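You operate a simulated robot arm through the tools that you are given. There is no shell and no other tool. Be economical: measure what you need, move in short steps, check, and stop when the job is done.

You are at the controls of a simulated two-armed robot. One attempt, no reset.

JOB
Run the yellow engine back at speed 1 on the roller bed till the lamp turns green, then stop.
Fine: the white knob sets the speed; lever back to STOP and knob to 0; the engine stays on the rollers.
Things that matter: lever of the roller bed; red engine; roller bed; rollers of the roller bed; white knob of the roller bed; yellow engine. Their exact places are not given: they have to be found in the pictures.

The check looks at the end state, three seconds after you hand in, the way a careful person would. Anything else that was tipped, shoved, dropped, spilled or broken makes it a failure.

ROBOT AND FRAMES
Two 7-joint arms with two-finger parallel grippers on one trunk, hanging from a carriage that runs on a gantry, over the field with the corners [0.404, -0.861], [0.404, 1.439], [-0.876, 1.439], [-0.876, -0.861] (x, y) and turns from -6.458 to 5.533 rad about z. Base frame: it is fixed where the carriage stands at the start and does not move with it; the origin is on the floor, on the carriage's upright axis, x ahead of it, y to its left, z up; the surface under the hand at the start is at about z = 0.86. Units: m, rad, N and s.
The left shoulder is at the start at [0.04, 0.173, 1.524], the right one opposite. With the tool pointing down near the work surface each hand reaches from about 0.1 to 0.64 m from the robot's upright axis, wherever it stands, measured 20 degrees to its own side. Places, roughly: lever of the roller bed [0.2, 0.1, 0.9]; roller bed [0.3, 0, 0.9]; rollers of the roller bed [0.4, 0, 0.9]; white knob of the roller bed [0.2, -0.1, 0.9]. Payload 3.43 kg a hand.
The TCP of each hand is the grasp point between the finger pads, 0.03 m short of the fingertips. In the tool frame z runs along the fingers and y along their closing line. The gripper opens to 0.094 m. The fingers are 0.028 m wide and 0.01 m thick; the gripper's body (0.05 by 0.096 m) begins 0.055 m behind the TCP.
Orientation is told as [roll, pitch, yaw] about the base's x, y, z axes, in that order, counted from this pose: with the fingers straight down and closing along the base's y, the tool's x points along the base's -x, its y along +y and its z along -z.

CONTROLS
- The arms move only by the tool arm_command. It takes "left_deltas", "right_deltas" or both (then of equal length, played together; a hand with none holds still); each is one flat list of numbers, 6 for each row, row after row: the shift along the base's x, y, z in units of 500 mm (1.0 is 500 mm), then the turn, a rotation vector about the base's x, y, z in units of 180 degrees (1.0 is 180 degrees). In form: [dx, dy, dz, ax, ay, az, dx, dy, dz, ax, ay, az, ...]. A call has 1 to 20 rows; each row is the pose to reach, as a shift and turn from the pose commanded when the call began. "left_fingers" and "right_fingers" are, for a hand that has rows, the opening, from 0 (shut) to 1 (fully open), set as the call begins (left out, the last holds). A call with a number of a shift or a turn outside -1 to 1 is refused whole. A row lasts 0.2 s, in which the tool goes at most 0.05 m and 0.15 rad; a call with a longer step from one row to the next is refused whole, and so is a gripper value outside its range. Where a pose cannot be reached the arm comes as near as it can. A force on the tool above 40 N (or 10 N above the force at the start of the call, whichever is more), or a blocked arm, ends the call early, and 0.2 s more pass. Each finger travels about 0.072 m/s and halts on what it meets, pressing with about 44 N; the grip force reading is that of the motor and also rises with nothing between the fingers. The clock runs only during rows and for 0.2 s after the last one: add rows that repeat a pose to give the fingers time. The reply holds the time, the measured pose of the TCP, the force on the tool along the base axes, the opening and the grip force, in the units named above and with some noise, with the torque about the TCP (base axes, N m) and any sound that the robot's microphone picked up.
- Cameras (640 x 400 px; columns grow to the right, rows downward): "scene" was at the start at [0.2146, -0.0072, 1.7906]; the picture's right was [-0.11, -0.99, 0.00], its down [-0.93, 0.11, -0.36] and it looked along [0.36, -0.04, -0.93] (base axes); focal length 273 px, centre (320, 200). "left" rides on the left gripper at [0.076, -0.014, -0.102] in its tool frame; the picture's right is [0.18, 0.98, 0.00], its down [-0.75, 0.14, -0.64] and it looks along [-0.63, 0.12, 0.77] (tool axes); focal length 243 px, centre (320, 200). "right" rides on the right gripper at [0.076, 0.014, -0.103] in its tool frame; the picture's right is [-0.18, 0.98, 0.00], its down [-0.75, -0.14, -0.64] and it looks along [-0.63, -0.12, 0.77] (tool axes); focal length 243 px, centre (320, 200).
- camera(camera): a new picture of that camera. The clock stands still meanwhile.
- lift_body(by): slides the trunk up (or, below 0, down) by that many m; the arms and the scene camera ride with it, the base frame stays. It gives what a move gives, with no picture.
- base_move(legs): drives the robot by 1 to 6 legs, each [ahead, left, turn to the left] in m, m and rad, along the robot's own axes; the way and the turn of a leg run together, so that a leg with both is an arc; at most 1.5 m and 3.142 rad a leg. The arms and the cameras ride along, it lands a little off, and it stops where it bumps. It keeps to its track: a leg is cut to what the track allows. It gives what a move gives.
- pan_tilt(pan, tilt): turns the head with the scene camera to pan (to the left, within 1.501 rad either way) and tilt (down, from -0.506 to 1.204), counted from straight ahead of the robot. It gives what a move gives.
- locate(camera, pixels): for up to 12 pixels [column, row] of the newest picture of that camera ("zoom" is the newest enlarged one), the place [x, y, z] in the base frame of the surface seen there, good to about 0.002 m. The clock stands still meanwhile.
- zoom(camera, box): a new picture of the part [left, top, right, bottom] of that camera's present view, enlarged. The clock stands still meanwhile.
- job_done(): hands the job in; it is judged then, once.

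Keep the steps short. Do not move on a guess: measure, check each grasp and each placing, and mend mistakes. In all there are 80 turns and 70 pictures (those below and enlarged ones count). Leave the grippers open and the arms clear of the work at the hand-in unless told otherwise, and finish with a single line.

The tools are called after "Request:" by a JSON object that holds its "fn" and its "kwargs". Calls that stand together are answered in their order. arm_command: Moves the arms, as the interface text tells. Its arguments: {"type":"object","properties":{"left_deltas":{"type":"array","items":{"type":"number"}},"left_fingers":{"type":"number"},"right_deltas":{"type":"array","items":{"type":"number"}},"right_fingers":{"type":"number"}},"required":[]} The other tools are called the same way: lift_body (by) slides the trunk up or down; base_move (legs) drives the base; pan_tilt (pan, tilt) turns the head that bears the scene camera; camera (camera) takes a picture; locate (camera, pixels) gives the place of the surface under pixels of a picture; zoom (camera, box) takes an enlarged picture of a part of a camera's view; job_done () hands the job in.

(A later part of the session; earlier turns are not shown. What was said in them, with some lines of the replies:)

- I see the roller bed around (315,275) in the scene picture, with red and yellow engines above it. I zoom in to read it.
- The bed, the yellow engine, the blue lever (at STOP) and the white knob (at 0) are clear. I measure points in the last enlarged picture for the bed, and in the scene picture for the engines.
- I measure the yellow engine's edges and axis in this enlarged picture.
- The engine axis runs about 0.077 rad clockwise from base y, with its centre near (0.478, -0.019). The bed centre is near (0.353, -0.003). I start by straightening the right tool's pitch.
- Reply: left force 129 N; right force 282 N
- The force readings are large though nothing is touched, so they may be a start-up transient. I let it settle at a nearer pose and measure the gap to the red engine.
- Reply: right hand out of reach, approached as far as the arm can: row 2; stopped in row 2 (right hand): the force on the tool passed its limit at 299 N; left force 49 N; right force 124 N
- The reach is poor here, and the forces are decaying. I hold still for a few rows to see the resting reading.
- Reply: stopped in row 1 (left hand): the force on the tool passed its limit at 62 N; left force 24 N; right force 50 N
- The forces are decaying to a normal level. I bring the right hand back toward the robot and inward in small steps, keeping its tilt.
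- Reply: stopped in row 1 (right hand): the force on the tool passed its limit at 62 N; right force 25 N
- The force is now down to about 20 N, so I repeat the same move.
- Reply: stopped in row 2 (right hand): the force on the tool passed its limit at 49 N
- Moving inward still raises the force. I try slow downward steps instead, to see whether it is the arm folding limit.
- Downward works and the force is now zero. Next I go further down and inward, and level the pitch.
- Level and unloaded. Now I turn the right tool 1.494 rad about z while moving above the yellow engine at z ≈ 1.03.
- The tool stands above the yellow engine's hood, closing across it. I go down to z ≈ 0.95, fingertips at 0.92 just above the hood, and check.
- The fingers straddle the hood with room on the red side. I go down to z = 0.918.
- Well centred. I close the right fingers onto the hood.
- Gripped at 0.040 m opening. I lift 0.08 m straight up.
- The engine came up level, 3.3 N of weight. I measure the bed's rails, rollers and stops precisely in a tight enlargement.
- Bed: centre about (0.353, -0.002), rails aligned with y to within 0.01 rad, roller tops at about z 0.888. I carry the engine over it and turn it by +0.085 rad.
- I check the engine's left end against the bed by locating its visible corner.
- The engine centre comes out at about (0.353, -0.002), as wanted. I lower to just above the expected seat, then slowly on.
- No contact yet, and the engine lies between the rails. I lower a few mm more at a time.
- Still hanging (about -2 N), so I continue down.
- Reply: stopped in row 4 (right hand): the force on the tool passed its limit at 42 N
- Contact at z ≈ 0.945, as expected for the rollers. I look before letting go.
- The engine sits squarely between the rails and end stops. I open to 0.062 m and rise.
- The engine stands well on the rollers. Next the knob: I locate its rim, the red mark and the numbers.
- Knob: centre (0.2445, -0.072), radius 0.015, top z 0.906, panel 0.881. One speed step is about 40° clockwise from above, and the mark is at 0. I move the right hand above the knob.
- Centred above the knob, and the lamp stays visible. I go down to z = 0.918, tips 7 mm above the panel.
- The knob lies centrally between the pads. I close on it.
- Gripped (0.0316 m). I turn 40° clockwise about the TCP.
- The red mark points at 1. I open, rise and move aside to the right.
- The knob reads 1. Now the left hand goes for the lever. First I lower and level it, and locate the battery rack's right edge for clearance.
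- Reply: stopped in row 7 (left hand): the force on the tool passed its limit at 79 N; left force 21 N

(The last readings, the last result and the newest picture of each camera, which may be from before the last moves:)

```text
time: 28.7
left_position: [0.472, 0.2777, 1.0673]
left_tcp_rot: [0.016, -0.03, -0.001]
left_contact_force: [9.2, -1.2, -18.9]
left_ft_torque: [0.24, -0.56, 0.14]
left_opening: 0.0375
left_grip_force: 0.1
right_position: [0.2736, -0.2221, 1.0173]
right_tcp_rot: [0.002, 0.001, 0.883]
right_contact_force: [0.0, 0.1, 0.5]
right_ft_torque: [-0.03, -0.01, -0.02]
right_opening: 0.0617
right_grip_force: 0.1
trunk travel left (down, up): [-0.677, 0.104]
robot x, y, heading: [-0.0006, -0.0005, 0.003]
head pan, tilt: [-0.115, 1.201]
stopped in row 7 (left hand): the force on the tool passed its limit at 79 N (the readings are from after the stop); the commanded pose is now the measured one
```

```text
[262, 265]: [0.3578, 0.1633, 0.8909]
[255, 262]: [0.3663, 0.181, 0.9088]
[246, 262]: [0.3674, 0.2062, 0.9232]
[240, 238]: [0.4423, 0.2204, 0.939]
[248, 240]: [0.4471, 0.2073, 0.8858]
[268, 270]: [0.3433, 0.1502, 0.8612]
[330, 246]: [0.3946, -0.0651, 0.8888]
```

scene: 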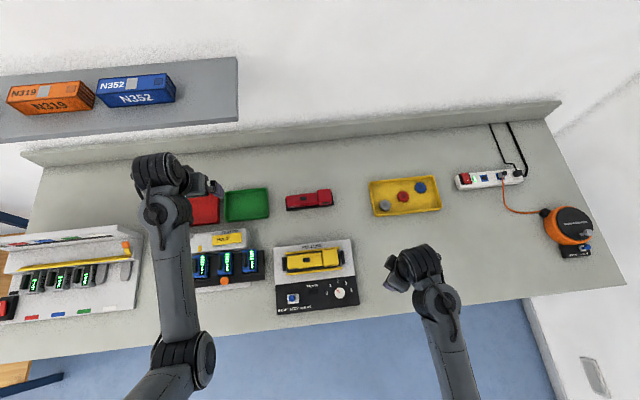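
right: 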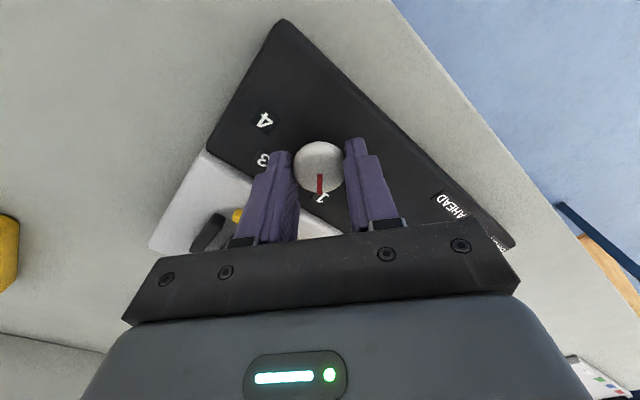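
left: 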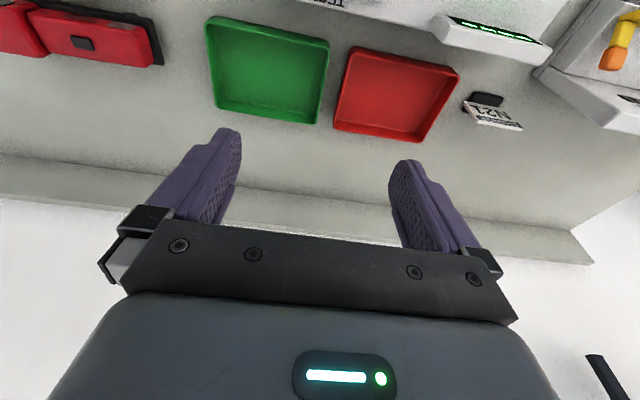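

Same fold-limit force as the right hand had. The rack begins at y ≥ 0.16, clear of the lever. I let the left hand settle and lower a little further.

Request:
{"fn": "arm_command", "kwargs": {"left_deltas": [0, 0, 0, 0, 0, 0, 0, 0, -0.02, 0, 0, 0, 0, 0, -0.04, 0, 0, 0, 0, 0, -0.06, 0, 0, 0, -0.03, -0.03, -0.07, 0, 0, 0, -0.06, -0.06, -0.07, 0, 0, 0]}}

```text
time: 30.1
left_position: [0.4402, 0.2479, 1.0343]
left_tcp_rot: [0.016, -0.028, 0.0]
left_contact_force: [-0.1, -0.7, -0.7]
left_ft_torque: [-0.01, 0.02, 0.02]
left_opening: 0.0377
left_grip_force: 0.1
right_position: [0.2742, -0.2216, 1.019]
right_tcp_rot: [0.001, 0.0, 0.882]
right_contact_force: [0.7, -0.6, 0.3]
right_ft_torque: [0.0, 0.0, 0.0]
right_opening: 0.0617
right_grip_force: 0.0
trunk travel left (down, up): [-0.677, 0.104]
robot x, y, heading: [0.002, 0.0012, -0.005]
head pan, tilt: [-0.115, 1.201]
```

Free. I move the left hand above the lever at z ≈ 1.02 and level it fully.

Request:
{"fn": "arm_command", "kwargs": {"left_deltas": [-0.05, -0.045, 0, -0.001, 0.002, 0, -0.1, -0.09, 0, -0.002, 0.004, 0, -0.16, -0.145, -0.01, -0.004, 0.006, 0, -0.22, -0.2, -0.015, -0.005, 0.009, 0, -0.28, -0.255, -0.02, -0.005, 0.009, 0, -0.34, -0.31, -0.025, -0.005, 0.009, 0, -0.39, -0.356, -0.028, -0.005, 0.009, 0, -0.39, -0.356, -0.028, -0.005, 0.009, 0]}}

Request:
{"fn": "camera", "kwargs": {"camera": "left"}}

Request:
{"fn": "zoom", "kwargs": {"camera": "scene", "box": [250, 230, 360, 320]}}

```text
time: 31.9
left_position: [0.2461, 0.0696, 1.0194]
left_tcp_rot: [0.0, -0.001, -0.004]
left_contact_force: [-0.3, -0.4, 0.1]
left_ft_torque: [-0.01, 0.01, 0.01]
left_opening: 0.0376
left_grip_force: 0.0
right_position: [0.2727, -0.2225, 1.0175]
right_tcp_rot: [0.002, 0.0, 0.881]
right_contact_force: [0.6, 0.0, 0.2]
right_ft_torque: [0.0, -0.02, 0.0]
right_opening: 0.0621
right_grip_force: 0.0
trunk travel left (down, up): [-0.677, 0.104]
robot x, y, heading: [0.0002, 0.0011, 0.003]
head pan, tilt: [-0.115, 1.201]
```

```text
40 pictures are left
```

left: 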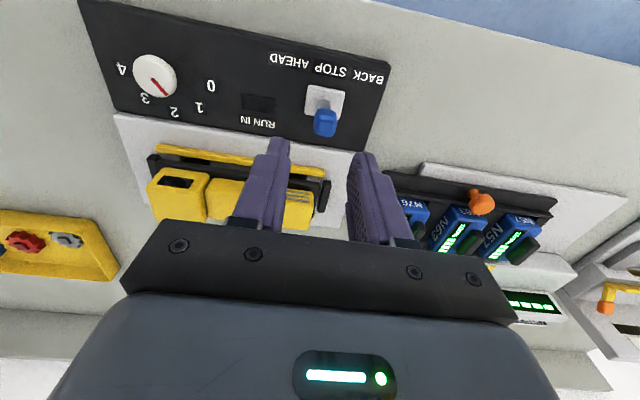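

```text
4.44 times, centred on (305, 275) of scene
```

zoom: 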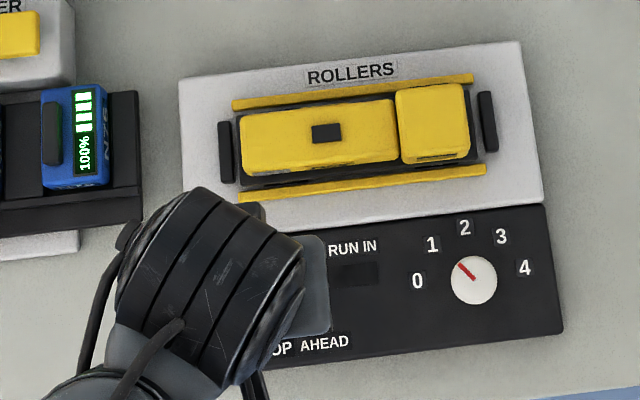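

The lamp and lever are visible from both cameras. I measure the lever more precisely in the left picture.

Request:
{"fn": "locate", "kwargs": {"camera": "left", "pixels": [[325, 112], [317, 120], [333, 122], [325, 130], [308, 97], [342, 103], [325, 88], [258, 103]]}}

```text
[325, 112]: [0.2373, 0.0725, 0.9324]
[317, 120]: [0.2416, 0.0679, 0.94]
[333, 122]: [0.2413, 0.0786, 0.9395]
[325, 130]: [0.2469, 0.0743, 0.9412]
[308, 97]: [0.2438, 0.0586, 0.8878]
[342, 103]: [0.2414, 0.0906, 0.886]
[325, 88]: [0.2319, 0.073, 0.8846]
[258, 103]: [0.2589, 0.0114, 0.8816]
```

Lever knob centre is (0.245, 0.073, top 0.942), about 13 mm wide. I go down so the fingers straddle it without touching, tips at 0.918.

Request:
{"fn": "arm_command", "kwargs": {"left_deltas": [-0.001, 0.007, 0, 0, 0, 0, -0.001, 0.007, -0.05, 0, 0, 0, -0.001, 0.007, -0.1, 0, 0, 0, -0.001, 0.007, -0.143, 0, 0, 0, -0.001, 0.007, -0.143, 0, 0, 0]}}

Request:
{"fn": "camera", "kwargs": {"camera": "left"}}

```text
time: 33.1
left_position: [0.2463, 0.0746, 0.9478]
left_tcp_rot: [0.0, -0.001, 0.0]
left_contact_force: [-0.3, 0.4, 0.3]
left_ft_torque: [-0.03, 0.01, -0.03]
left_opening: 0.0375
left_grip_force: 0.1
right_position: [0.2727, -0.2214, 1.0179]
right_tcp_rot: [0.003, -0.001, 0.881]
right_contact_force: [0.0, 0.1, -1.2]
right_ft_torque: [0.02, -0.01, 0.02]
right_opening: 0.062
right_grip_force: 0.0
trunk travel left (down, up): [-0.677, 0.104]
robot x, y, heading: [-0.0013, 0.0032, -0.001]
head pan, tilt: [-0.115, 1.201]
```

```text
38 pictures are left
```

left: 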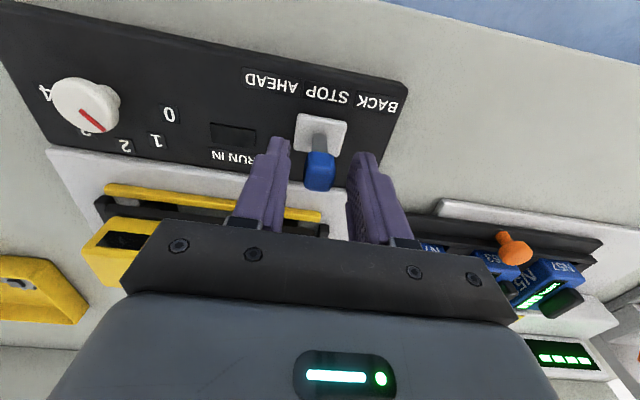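

The lever knob is between the fingertips. I narrow the gap to about 0.024 m, then push 18 mm toward BACK (+y).

Request:
{"fn": "arm_command", "kwargs": {"left_deltas": [0, 0, 0, 0, 0, 0, 0, 0, 0, 0, 0, 0, 0, 0.012, 0, 0, 0, 0, 0, 0.024, 0, 0, 0, 0, 0, 0.036, 0, 0, 0, 0], "left_fingers": 0.255}}

Request:
{"fn": "camera", "kwargs": {"camera": "left"}}

```text
time: 34.3
left_position: [0.2448, 0.0922, 0.9467]
left_tcp_rot: [0.0, 0.002, 0.0]
left_contact_force: [0.0, 0.2, -0.1]
left_ft_torque: [0.0, -0.01, 0.03]
left_opening: 0.0247
left_grip_force: 0.5
right_position: [0.2726, -0.2215, 1.0184]
right_tcp_rot: [0.002, 0.001, 0.881]
right_contact_force: [0.1, -0.6, 0.1]
right_ft_torque: [0.0, 0.01, 0.04]
right_opening: 0.0619
right_grip_force: 0.2
trunk travel left (down, up): [-0.677, 0.104]
robot x, y, heading: [0.0012, -0.0014, -0.001]
head pan, tilt: [-0.115, 1.201]
```

```text
37 pictures are left
```

left: 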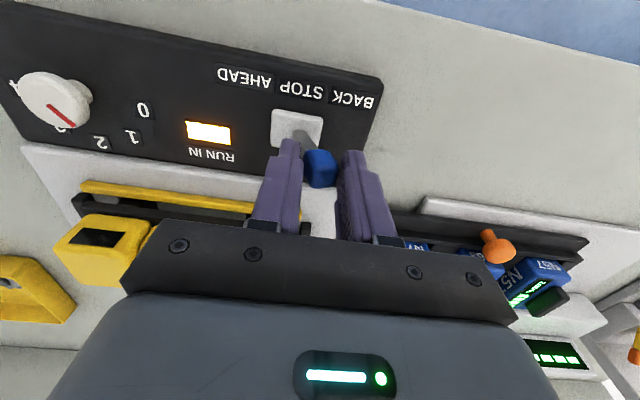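

The lever has gone over to BACK and the lamp is amber, so it runs. I hold still about 1 s and check the engine and the lamp.

Request:
{"fn": "arm_command", "kwargs": {"left_deltas": [0, 0, 0, 0, 0, 0, 0, 0, 0, 0, 0, 0, 0, 0, 0, 0, 0, 0, 0, 0, 0, 0, 0, 0]}}

Request:
{"fn": "zoom", "kwargs": {"camera": "scene", "box": [250, 230, 360, 320]}}

```text
time: 35.3
left_position: [0.2449, 0.0925, 0.9477]
left_tcp_rot: [0.0, 0.001, -0.002]
left_contact_force: [0.2, -0.3, -0.2]
left_ft_torque: [-0.03, 0.01, -0.01]
left_opening: 0.0251
left_grip_force: 0.1
right_position: [0.2744, -0.2211, 1.018]
right_tcp_rot: [0.003, 0.002, 0.881]
right_contact_force: [-0.1, -0.7, -0.2]
right_ft_torque: [0.0, 0.0, 0.0]
right_opening: 0.062
right_grip_force: 0.0
trunk travel left (down, up): [-0.677, 0.104]
robot x, y, heading: [0.0008, -0.001, 0.001]
head pan, tilt: [-0.115, 1.201]
```

```text
4.44 times, centred on (305, 275) of scene
```

zoom: 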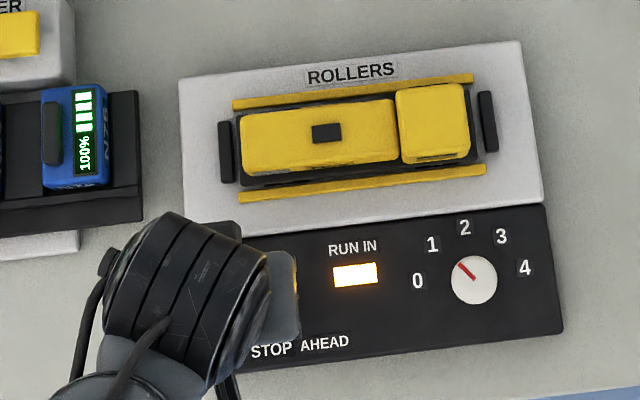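

The engine stays in place, the lamp is amber and the knob is at 1. I wait 2 s and look again.

Request:
{"fn": "arm_command", "kwargs": {"left_deltas": [0, 0, 0, 0, 0, 0, 0, 0, 0, 0, 0, 0, 0, 0, 0, 0, 0, 0, 0, 0, 0, 0, 0, 0, 0, 0, 0, 0, 0, 0, 0, 0, 0, 0, 0, 0, 0, 0, 0, 0, 0, 0, 0, 0, 0, 0, 0, 0, 0, 0, 0, 0, 0, 0]}}

Request:
{"fn": "zoom", "kwargs": {"camera": "scene", "box": [250, 230, 360, 320]}}

```text
time: 37.3
left_position: [0.2452, 0.0912, 0.9481]
left_tcp_rot: [0.001, 0.003, -0.002]
left_contact_force: [-0.4, 0.2, 0.0]
left_ft_torque: [0.0, 0.01, 0.0]
left_opening: 0.025
left_grip_force: 0.7
right_position: [0.275, -0.2214, 1.0185]
right_tcp_rot: [0.001, -0.001, 0.881]
right_contact_force: [-0.2, 0.3, -0.3]
right_ft_torque: [0.02, 0.0, -0.01]
right_opening: 0.0619
right_grip_force: 0.1
trunk travel left (down, up): [-0.677, 0.104]
robot x, y, heading: [0.0031, -0.0, 0.0]
head pan, tilt: [-0.115, 1.201]
```

```text
4.44 times, centred on (305, 275) of scene
```

zoom: 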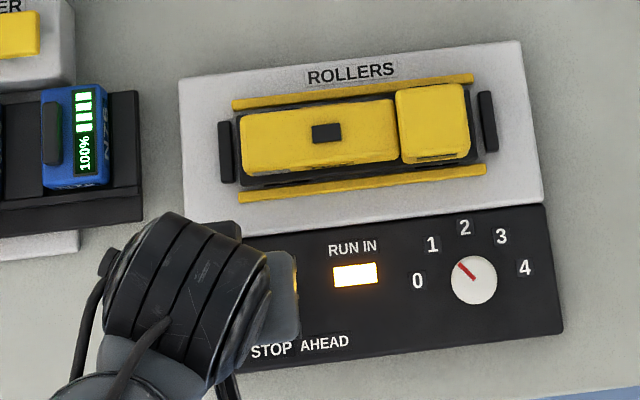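

Still amber; I wait another 2 s.

Request:
{"fn": "arm_command", "kwargs": {"left_deltas": [0, 0, 0, 0, 0, 0, 0, 0, 0, 0, 0, 0, 0, 0, 0, 0, 0, 0, 0, 0, 0, 0, 0, 0, 0, 0, 0, 0, 0, 0, 0, 0, 0, 0, 0, 0, 0, 0, 0, 0, 0, 0, 0, 0, 0, 0, 0, 0, 0, 0, 0, 0, 0, 0]}}

Request:
{"fn": "zoom", "kwargs": {"camera": "scene", "box": [250, 230, 360, 320]}}

```text
time: 39.3
left_position: [0.2463, 0.0919, 0.9467]
left_tcp_rot: [0.001, 0.002, -0.002]
left_contact_force: [0.1, 0.6, 1.2]
left_ft_torque: [0.0, 0.0, 0.03]
left_opening: 0.0251
left_grip_force: 0.6
right_position: [0.2735, -0.221, 1.0177]
right_tcp_rot: [0.002, 0.001, 0.88]
right_contact_force: [-0.1, 0.2, 0.5]
right_ft_torque: [0.02, 0.0, 0.03]
right_opening: 0.0621
right_grip_force: 0.0
trunk travel left (down, up): [-0.677, 0.104]
robot x, y, heading: [-0.0008, -0.0025, -0.001]
head pan, tilt: [-0.115, 1.201]
```

```text
4.44 times, centred on (305, 275) of scene
```

zoom: 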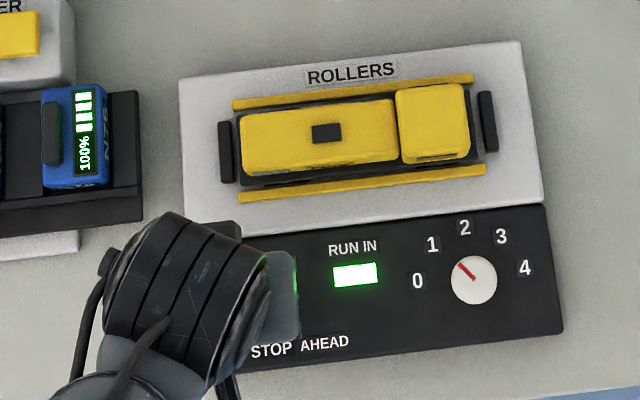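

Green. I push the lever back toward STOP, taking the TCP to y ≈ 0.069, and look.

Request:
{"fn": "arm_command", "kwargs": {"left_deltas": [0, -0.012, 0, 0, 0, 0, 0, -0.024, 0, 0, 0, 0, 0, -0.036, 0, 0, 0, 0, 0, -0.046, 0, 0, 0, 0]}}

Request:
{"fn": "camera", "kwargs": {"camera": "left"}}

```text
time: 40.3
left_position: [0.2445, 0.0684, 0.9482]
left_tcp_rot: [0.0, 0.002, 0.0]
left_contact_force: [-0.1, 0.2, 0.4]
left_ft_torque: [0.01, -0.01, -0.01]
left_opening: 0.0246
left_grip_force: 0.3
right_position: [0.2739, -0.2219, 1.019]
right_tcp_rot: [0.001, 0.001, 0.881]
right_contact_force: [0.1, -0.7, 0.3]
right_ft_torque: [-0.04, 0.0, -0.01]
right_opening: 0.0618
right_grip_force: 0.1
trunk travel left (down, up): [-0.677, 0.104]
robot x, y, heading: [-0.0004, -0.001, 0.001]
head pan, tilt: [-0.115, 1.201]
```

```text
33 pictures are left
```

left: 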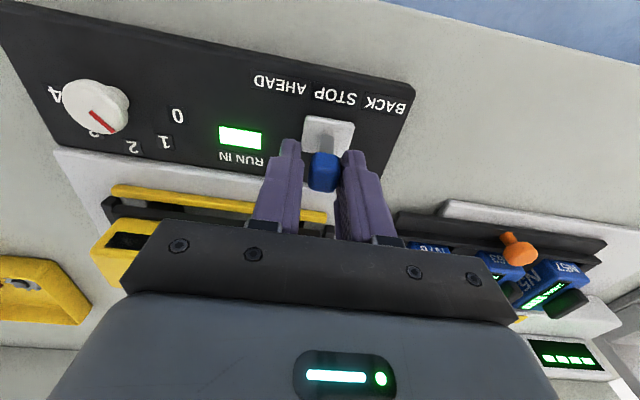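

The lever looks upright and the lamp stays green. I check the knob's place by measuring.

Request:
{"fn": "locate", "kwargs": {"camera": "left", "pixels": [[314, 172], [334, 174], [324, 178], [306, 130], [350, 135], [324, 145]]}}

```text
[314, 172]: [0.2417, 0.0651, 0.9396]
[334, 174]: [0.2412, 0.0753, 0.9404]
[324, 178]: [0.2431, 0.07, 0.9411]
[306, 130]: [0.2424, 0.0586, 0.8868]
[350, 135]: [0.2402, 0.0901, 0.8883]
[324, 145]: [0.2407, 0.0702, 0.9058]
```

The lever knob is at y ≈ 0.070–0.071, free of both fingers, so it snapped to STOP. I lift the left hand straight up and back to the left.

Request:
{"fn": "arm_command", "kwargs": {"left_deltas": [0, 0.002, 0.03, 0, 0, 0, 0, 0.002, 0.08, 0, 0, 0, 0, 0.002, 0.14, 0, 0, 0, 0.04, 0.06, 0.16, 0, 0, 0, 0.1, 0.12, 0.17, 0, 0, 0, 0.16, 0.18, 0.17, 0, 0, 0, 0.22, 0.24, 0.17, 0, 0, 0, 0.28, 0.3, 0.17, 0, 0, 0, 0.34, 0.36, 0.17, 0, 0, 0]}}

Request:
{"fn": "zoom", "kwargs": {"camera": "scene", "box": [270, 230, 360, 320]}}

```text
time: 42.3
left_position: [0.4152, 0.2499, 1.033]
left_tcp_rot: [0.0, -0.002, 0.0]
left_contact_force: [-0.6, -0.1, -0.5]
left_ft_torque: [-0.04, 0.04, 0.01]
left_opening: 0.024
left_grip_force: 0.0
right_position: [0.2741, -0.2206, 1.0184]
right_tcp_rot: [0.001, -0.001, 0.883]
right_contact_force: [-0.2, 0.1, -0.5]
right_ft_torque: [0.02, -0.05, 0.01]
right_opening: 0.062
right_grip_force: 0.0
trunk travel left (down, up): [-0.677, 0.104]
robot x, y, heading: [-0.0001, 0.0014, -0.0]
head pan, tilt: [-0.115, 1.201]
```

```text
4.44 times, centred on (315, 275) of scene
```

zoom: 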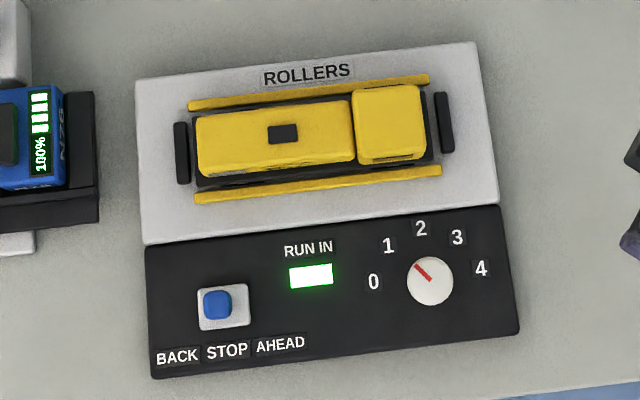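

The lever is as at the start (STOP), the lamp green. Now I bring the right hand back over the knob by the same way.

Request:
{"fn": "arm_command", "kwargs": {"right_deltas": [-0.01, 0.08, 0, 0, 0, 0, -0.03, 0.16, 0, 0, 0, 0, -0.05, 0.24, 0, 0, 0, 0, -0.06, 0.3, 0, 0, 0, 0, -0.06, 0.3, -0.06, 0, 0, 0, -0.06, 0.3, -0.12, 0, 0, 0, -0.06, 0.3, -0.17, 0, 0, 0, -0.06, 0.3, -0.2, 0, 0, 0, -0.06, 0.3, -0.2, 0, 0, 0]}}

Request:
{"fn": "camera", "kwargs": {"camera": "right"}}

```text
time: 44.3
left_position: [0.4159, 0.2495, 1.0319]
left_tcp_rot: [0.0, 0.0, -0.001]
left_contact_force: [-0.3, 0.4, 1.3]
left_ft_torque: [0.0, -0.02, 0.01]
left_opening: 0.0241
left_grip_force: 0.0
right_position: [0.2446, -0.0726, 0.9177]
right_tcp_rot: [0.002, -0.001, 0.881]
right_contact_force: [-0.8, 0.2, 0.1]
right_ft_torque: [0.0, -0.01, 0.01]
right_opening: 0.0621
right_grip_force: 0.1
trunk travel left (down, up): [-0.677, 0.104]
robot x, y, heading: [0.0011, -0.0003, -0.005]
head pan, tilt: [-0.115, 1.201]
```

```text
31 pictures are left
```

right: 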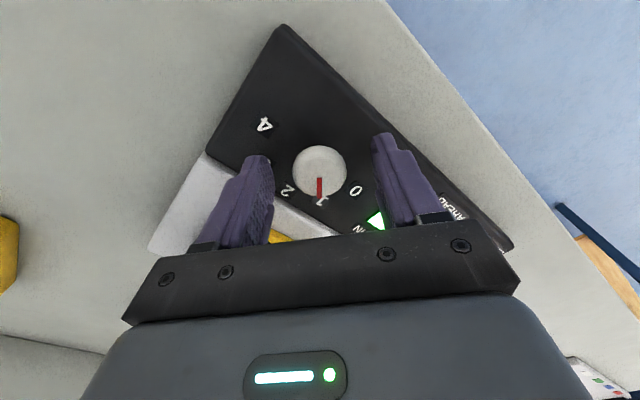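

The knob is between the fingers and the mark at 1. I close, then turn back 40°.

Request:
{"fn": "arm_command", "kwargs": {"right_deltas": [0, 0, 0, 0, 0, 0, 0, 0, 0, 0, 0, 0, 0, 0, 0, 0, 0, 0, 0, 0, 0, 0, 0, 0], "right_fingers": 0.2}}

Request:
{"fn": "arm_command", "kwargs": {"right_deltas": [0, 0, 0, 0, 0, 0.03, 0, 0, 0, 0, 0, 0.07, 0, 0, 0, 0, 0, 0.11, 0, 0, 0, 0, 0, 0.15, 0, 0, 0, 0, 0, 0.19, 0, 0, 0, 0, 0, 0.222, 0, 0, 0, 0, 0, 0.222]}}

Request:
{"fn": "camera", "kwargs": {"camera": "right"}}

```text
time: 45.3
left_position: [0.4155, 0.2485, 1.0333]
left_tcp_rot: [0.0, 0.0, -0.002]
left_contact_force: [-0.1, -0.3, 0.1]
left_ft_torque: [0.01, -0.01, -0.02]
left_opening: 0.0238
left_grip_force: 0.1
right_position: [0.2443, -0.0719, 0.918]
right_tcp_rot: [0.0, 0.0, 0.879]
right_contact_force: [3.1, -1.7, -5.7]
right_ft_torque: [0.1, -0.22, 0.0]
right_opening: 0.0311
right_grip_force: 45.0
trunk travel left (down, up): [-0.677, 0.104]
robot x, y, heading: [-0.0006, 0.0013, 0.004]
head pan, tilt: [-0.115, 1.201]
```

```text
time: 46.9
left_position: [0.4171, 0.2498, 1.0325]
left_tcp_rot: [0.0, 0.001, 0.0]
left_contact_force: [-0.1, 0.2, -1.2]
left_ft_torque: [0.0, 0.0, -0.02]
left_opening: 0.024
left_grip_force: 0.1
right_position: [0.2472, -0.0734, 0.919]
right_tcp_rot: [0.0, 0.001, 1.579]
right_contact_force: [17.5, -5.2, -32.4]
right_ft_torque: [-0.02, -0.22, -0.04]
right_opening: 0.0315
right_grip_force: 44.8
trunk travel left (down, up): [-0.677, 0.104]
robot x, y, heading: [0.0, -0.0006, -0.005]
head pan, tilt: [-0.115, 1.201]
```

```text
30 pictures are left
```

right: 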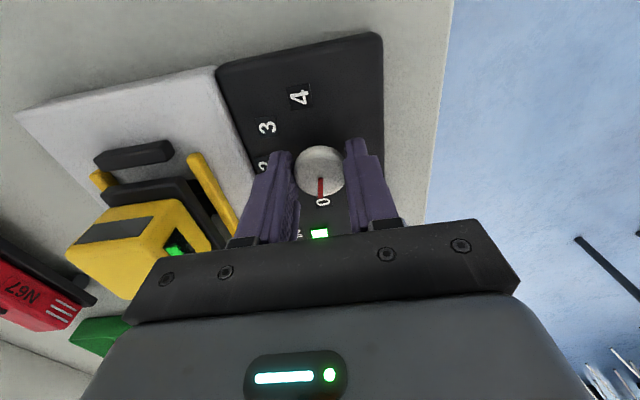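

The mark is at 0. I release, rise, move the right hand aside, and open the left one too.

Request:
{"fn": "arm_command", "kwargs": {"right_deltas": [0, 0, 0, 0, 0, 0, 0, 0, 0, 0, 0, 0, 0, 0, 0, 0, 0, 0], "right_fingers": 0.66}}

Request:
{"fn": "arm_command", "kwargs": {"right_deltas": [0, 0, 0.04, 0, 0, 0, 0, 0, 0.1, 0, 0, 0, 0, 0, 0.17, 0, 0, 0, 0.02, -0.08, 0.2, 0, 0, 0, 0.04, -0.17, 0.2, 0, 0, 0, 0.06, -0.26, 0.2, 0, 0, 0, 0.06, -0.32, 0.2, 0, 0, 0], "left_deltas": [0, 0, 0, 0, 0, 0, 0, 0, 0, 0, 0, 0, 0, 0, 0, 0, 0, 0, 0, 0, 0, 0, 0, 0, 0, 0, 0, 0, 0, 0, 0, 0, 0, 0, 0, 0, 0, 0, 0, 0, 0, 0], "left_fingers": 1}}

Request:
{"fn": "zoom", "kwargs": {"camera": "scene", "box": [270, 230, 360, 320]}}

Request:
{"fn": "camera", "kwargs": {"camera": "scene"}}

```text
time: 47.7
left_position: [0.416, 0.2496, 1.0327]
left_tcp_rot: [0.0, -0.001, -0.002]
left_contact_force: [0.4, -0.3, 0.0]
left_ft_torque: [0.02, -0.02, 0.0]
left_opening: 0.0242
left_grip_force: 0.1
right_position: [0.2431, -0.0716, 0.9178]
right_tcp_rot: [0.003, 0.0, 1.579]
right_contact_force: [0.2, -0.8, 0.8]
right_ft_torque: [-0.02, -0.01, 0.03]
right_opening: 0.0618
right_grip_force: 0.1
trunk travel left (down, up): [-0.677, 0.104]
robot x, y, heading: [0.0021, -0.003, -0.0]
head pan, tilt: [-0.115, 1.201]
```

```text
time: 49.3
left_position: [0.4169, 0.2489, 1.0334]
left_tcp_rot: [-0.001, 0.0, 0.002]
left_contact_force: [-0.1, -0.5, 0.1]
left_ft_torque: [-0.02, 0.0, 0.0]
left_opening: 0.0941
left_grip_force: 0.1
right_position: [0.2733, -0.2318, 1.0186]
right_tcp_rot: [0.002, -0.001, 1.579]
right_contact_force: [-0.3, -0.3, 0.4]
right_ft_torque: [0.01, -0.01, 0.0]
right_opening: 0.0621
right_grip_force: 0.0
trunk travel left (down, up): [-0.677, 0.104]
robot x, y, heading: [0.0017, 0.0034, -0.001]
head pan, tilt: [-0.115, 1.201]
```

```text
4.44 times, centred on (315, 275) of scene
```

zoom: 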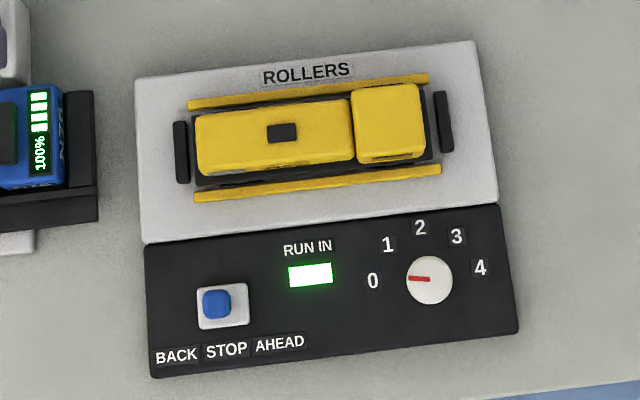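

```text
28 pictures are left
```

scene: 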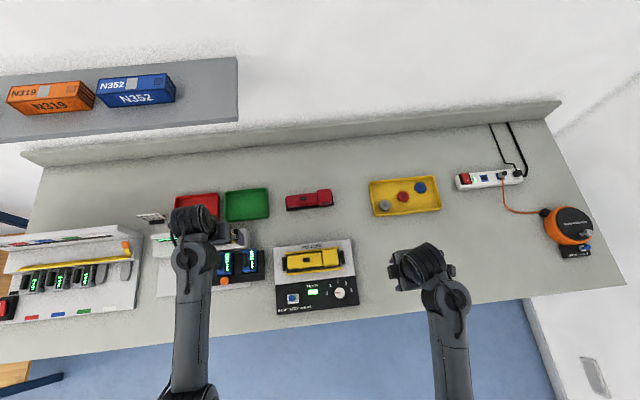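

Everything is as wanted: lamp green, lever at STOP, knob at 0, engine on the rollers, red engine untouched. I open the right fingers fully, then hand in.

Request:
{"fn": "arm_command", "kwargs": {"right_deltas": [0, 0, 0, 0, 0, 0, 0, 0, 0.01, 0, 0, 0, 0, 0, 0.02, 0, 0, 0], "right_fingers": 1}}

Request:
{"fn": "job_done", "kwargs": {}}

```text
time: 50.1
left_position: [0.4158, 0.2501, 1.0326]
left_tcp_rot: [0.0, 0.001, 0.001]
left_contact_force: [-0.5, -0.6, 0.5]
left_ft_torque: [0.04, 0.0, -0.01]
left_opening: 0.0941
left_grip_force: 0.1
right_position: [0.2734, -0.2316, 1.0284]
right_tcp_rot: [0.0, 0.0, 1.58]
right_contact_force: [0.1, 0.5, 0.6]
right_ft_torque: [-0.01, -0.01, 0.03]
right_opening: 0.0937
right_grip_force: 0.0
trunk travel left (down, up): [-0.677, 0.104]
robot x, y, heading: [0.0009, -0.0011, 0.003]
head pan, tilt: [-0.115, 1.201]
```

```text
The job is handed in.
```

The yellow engine ran back at speed 1 until the lamp turned green; the lever is at STOP, the knob is at 0, the engine is still on the rollers, and the job is handed in.
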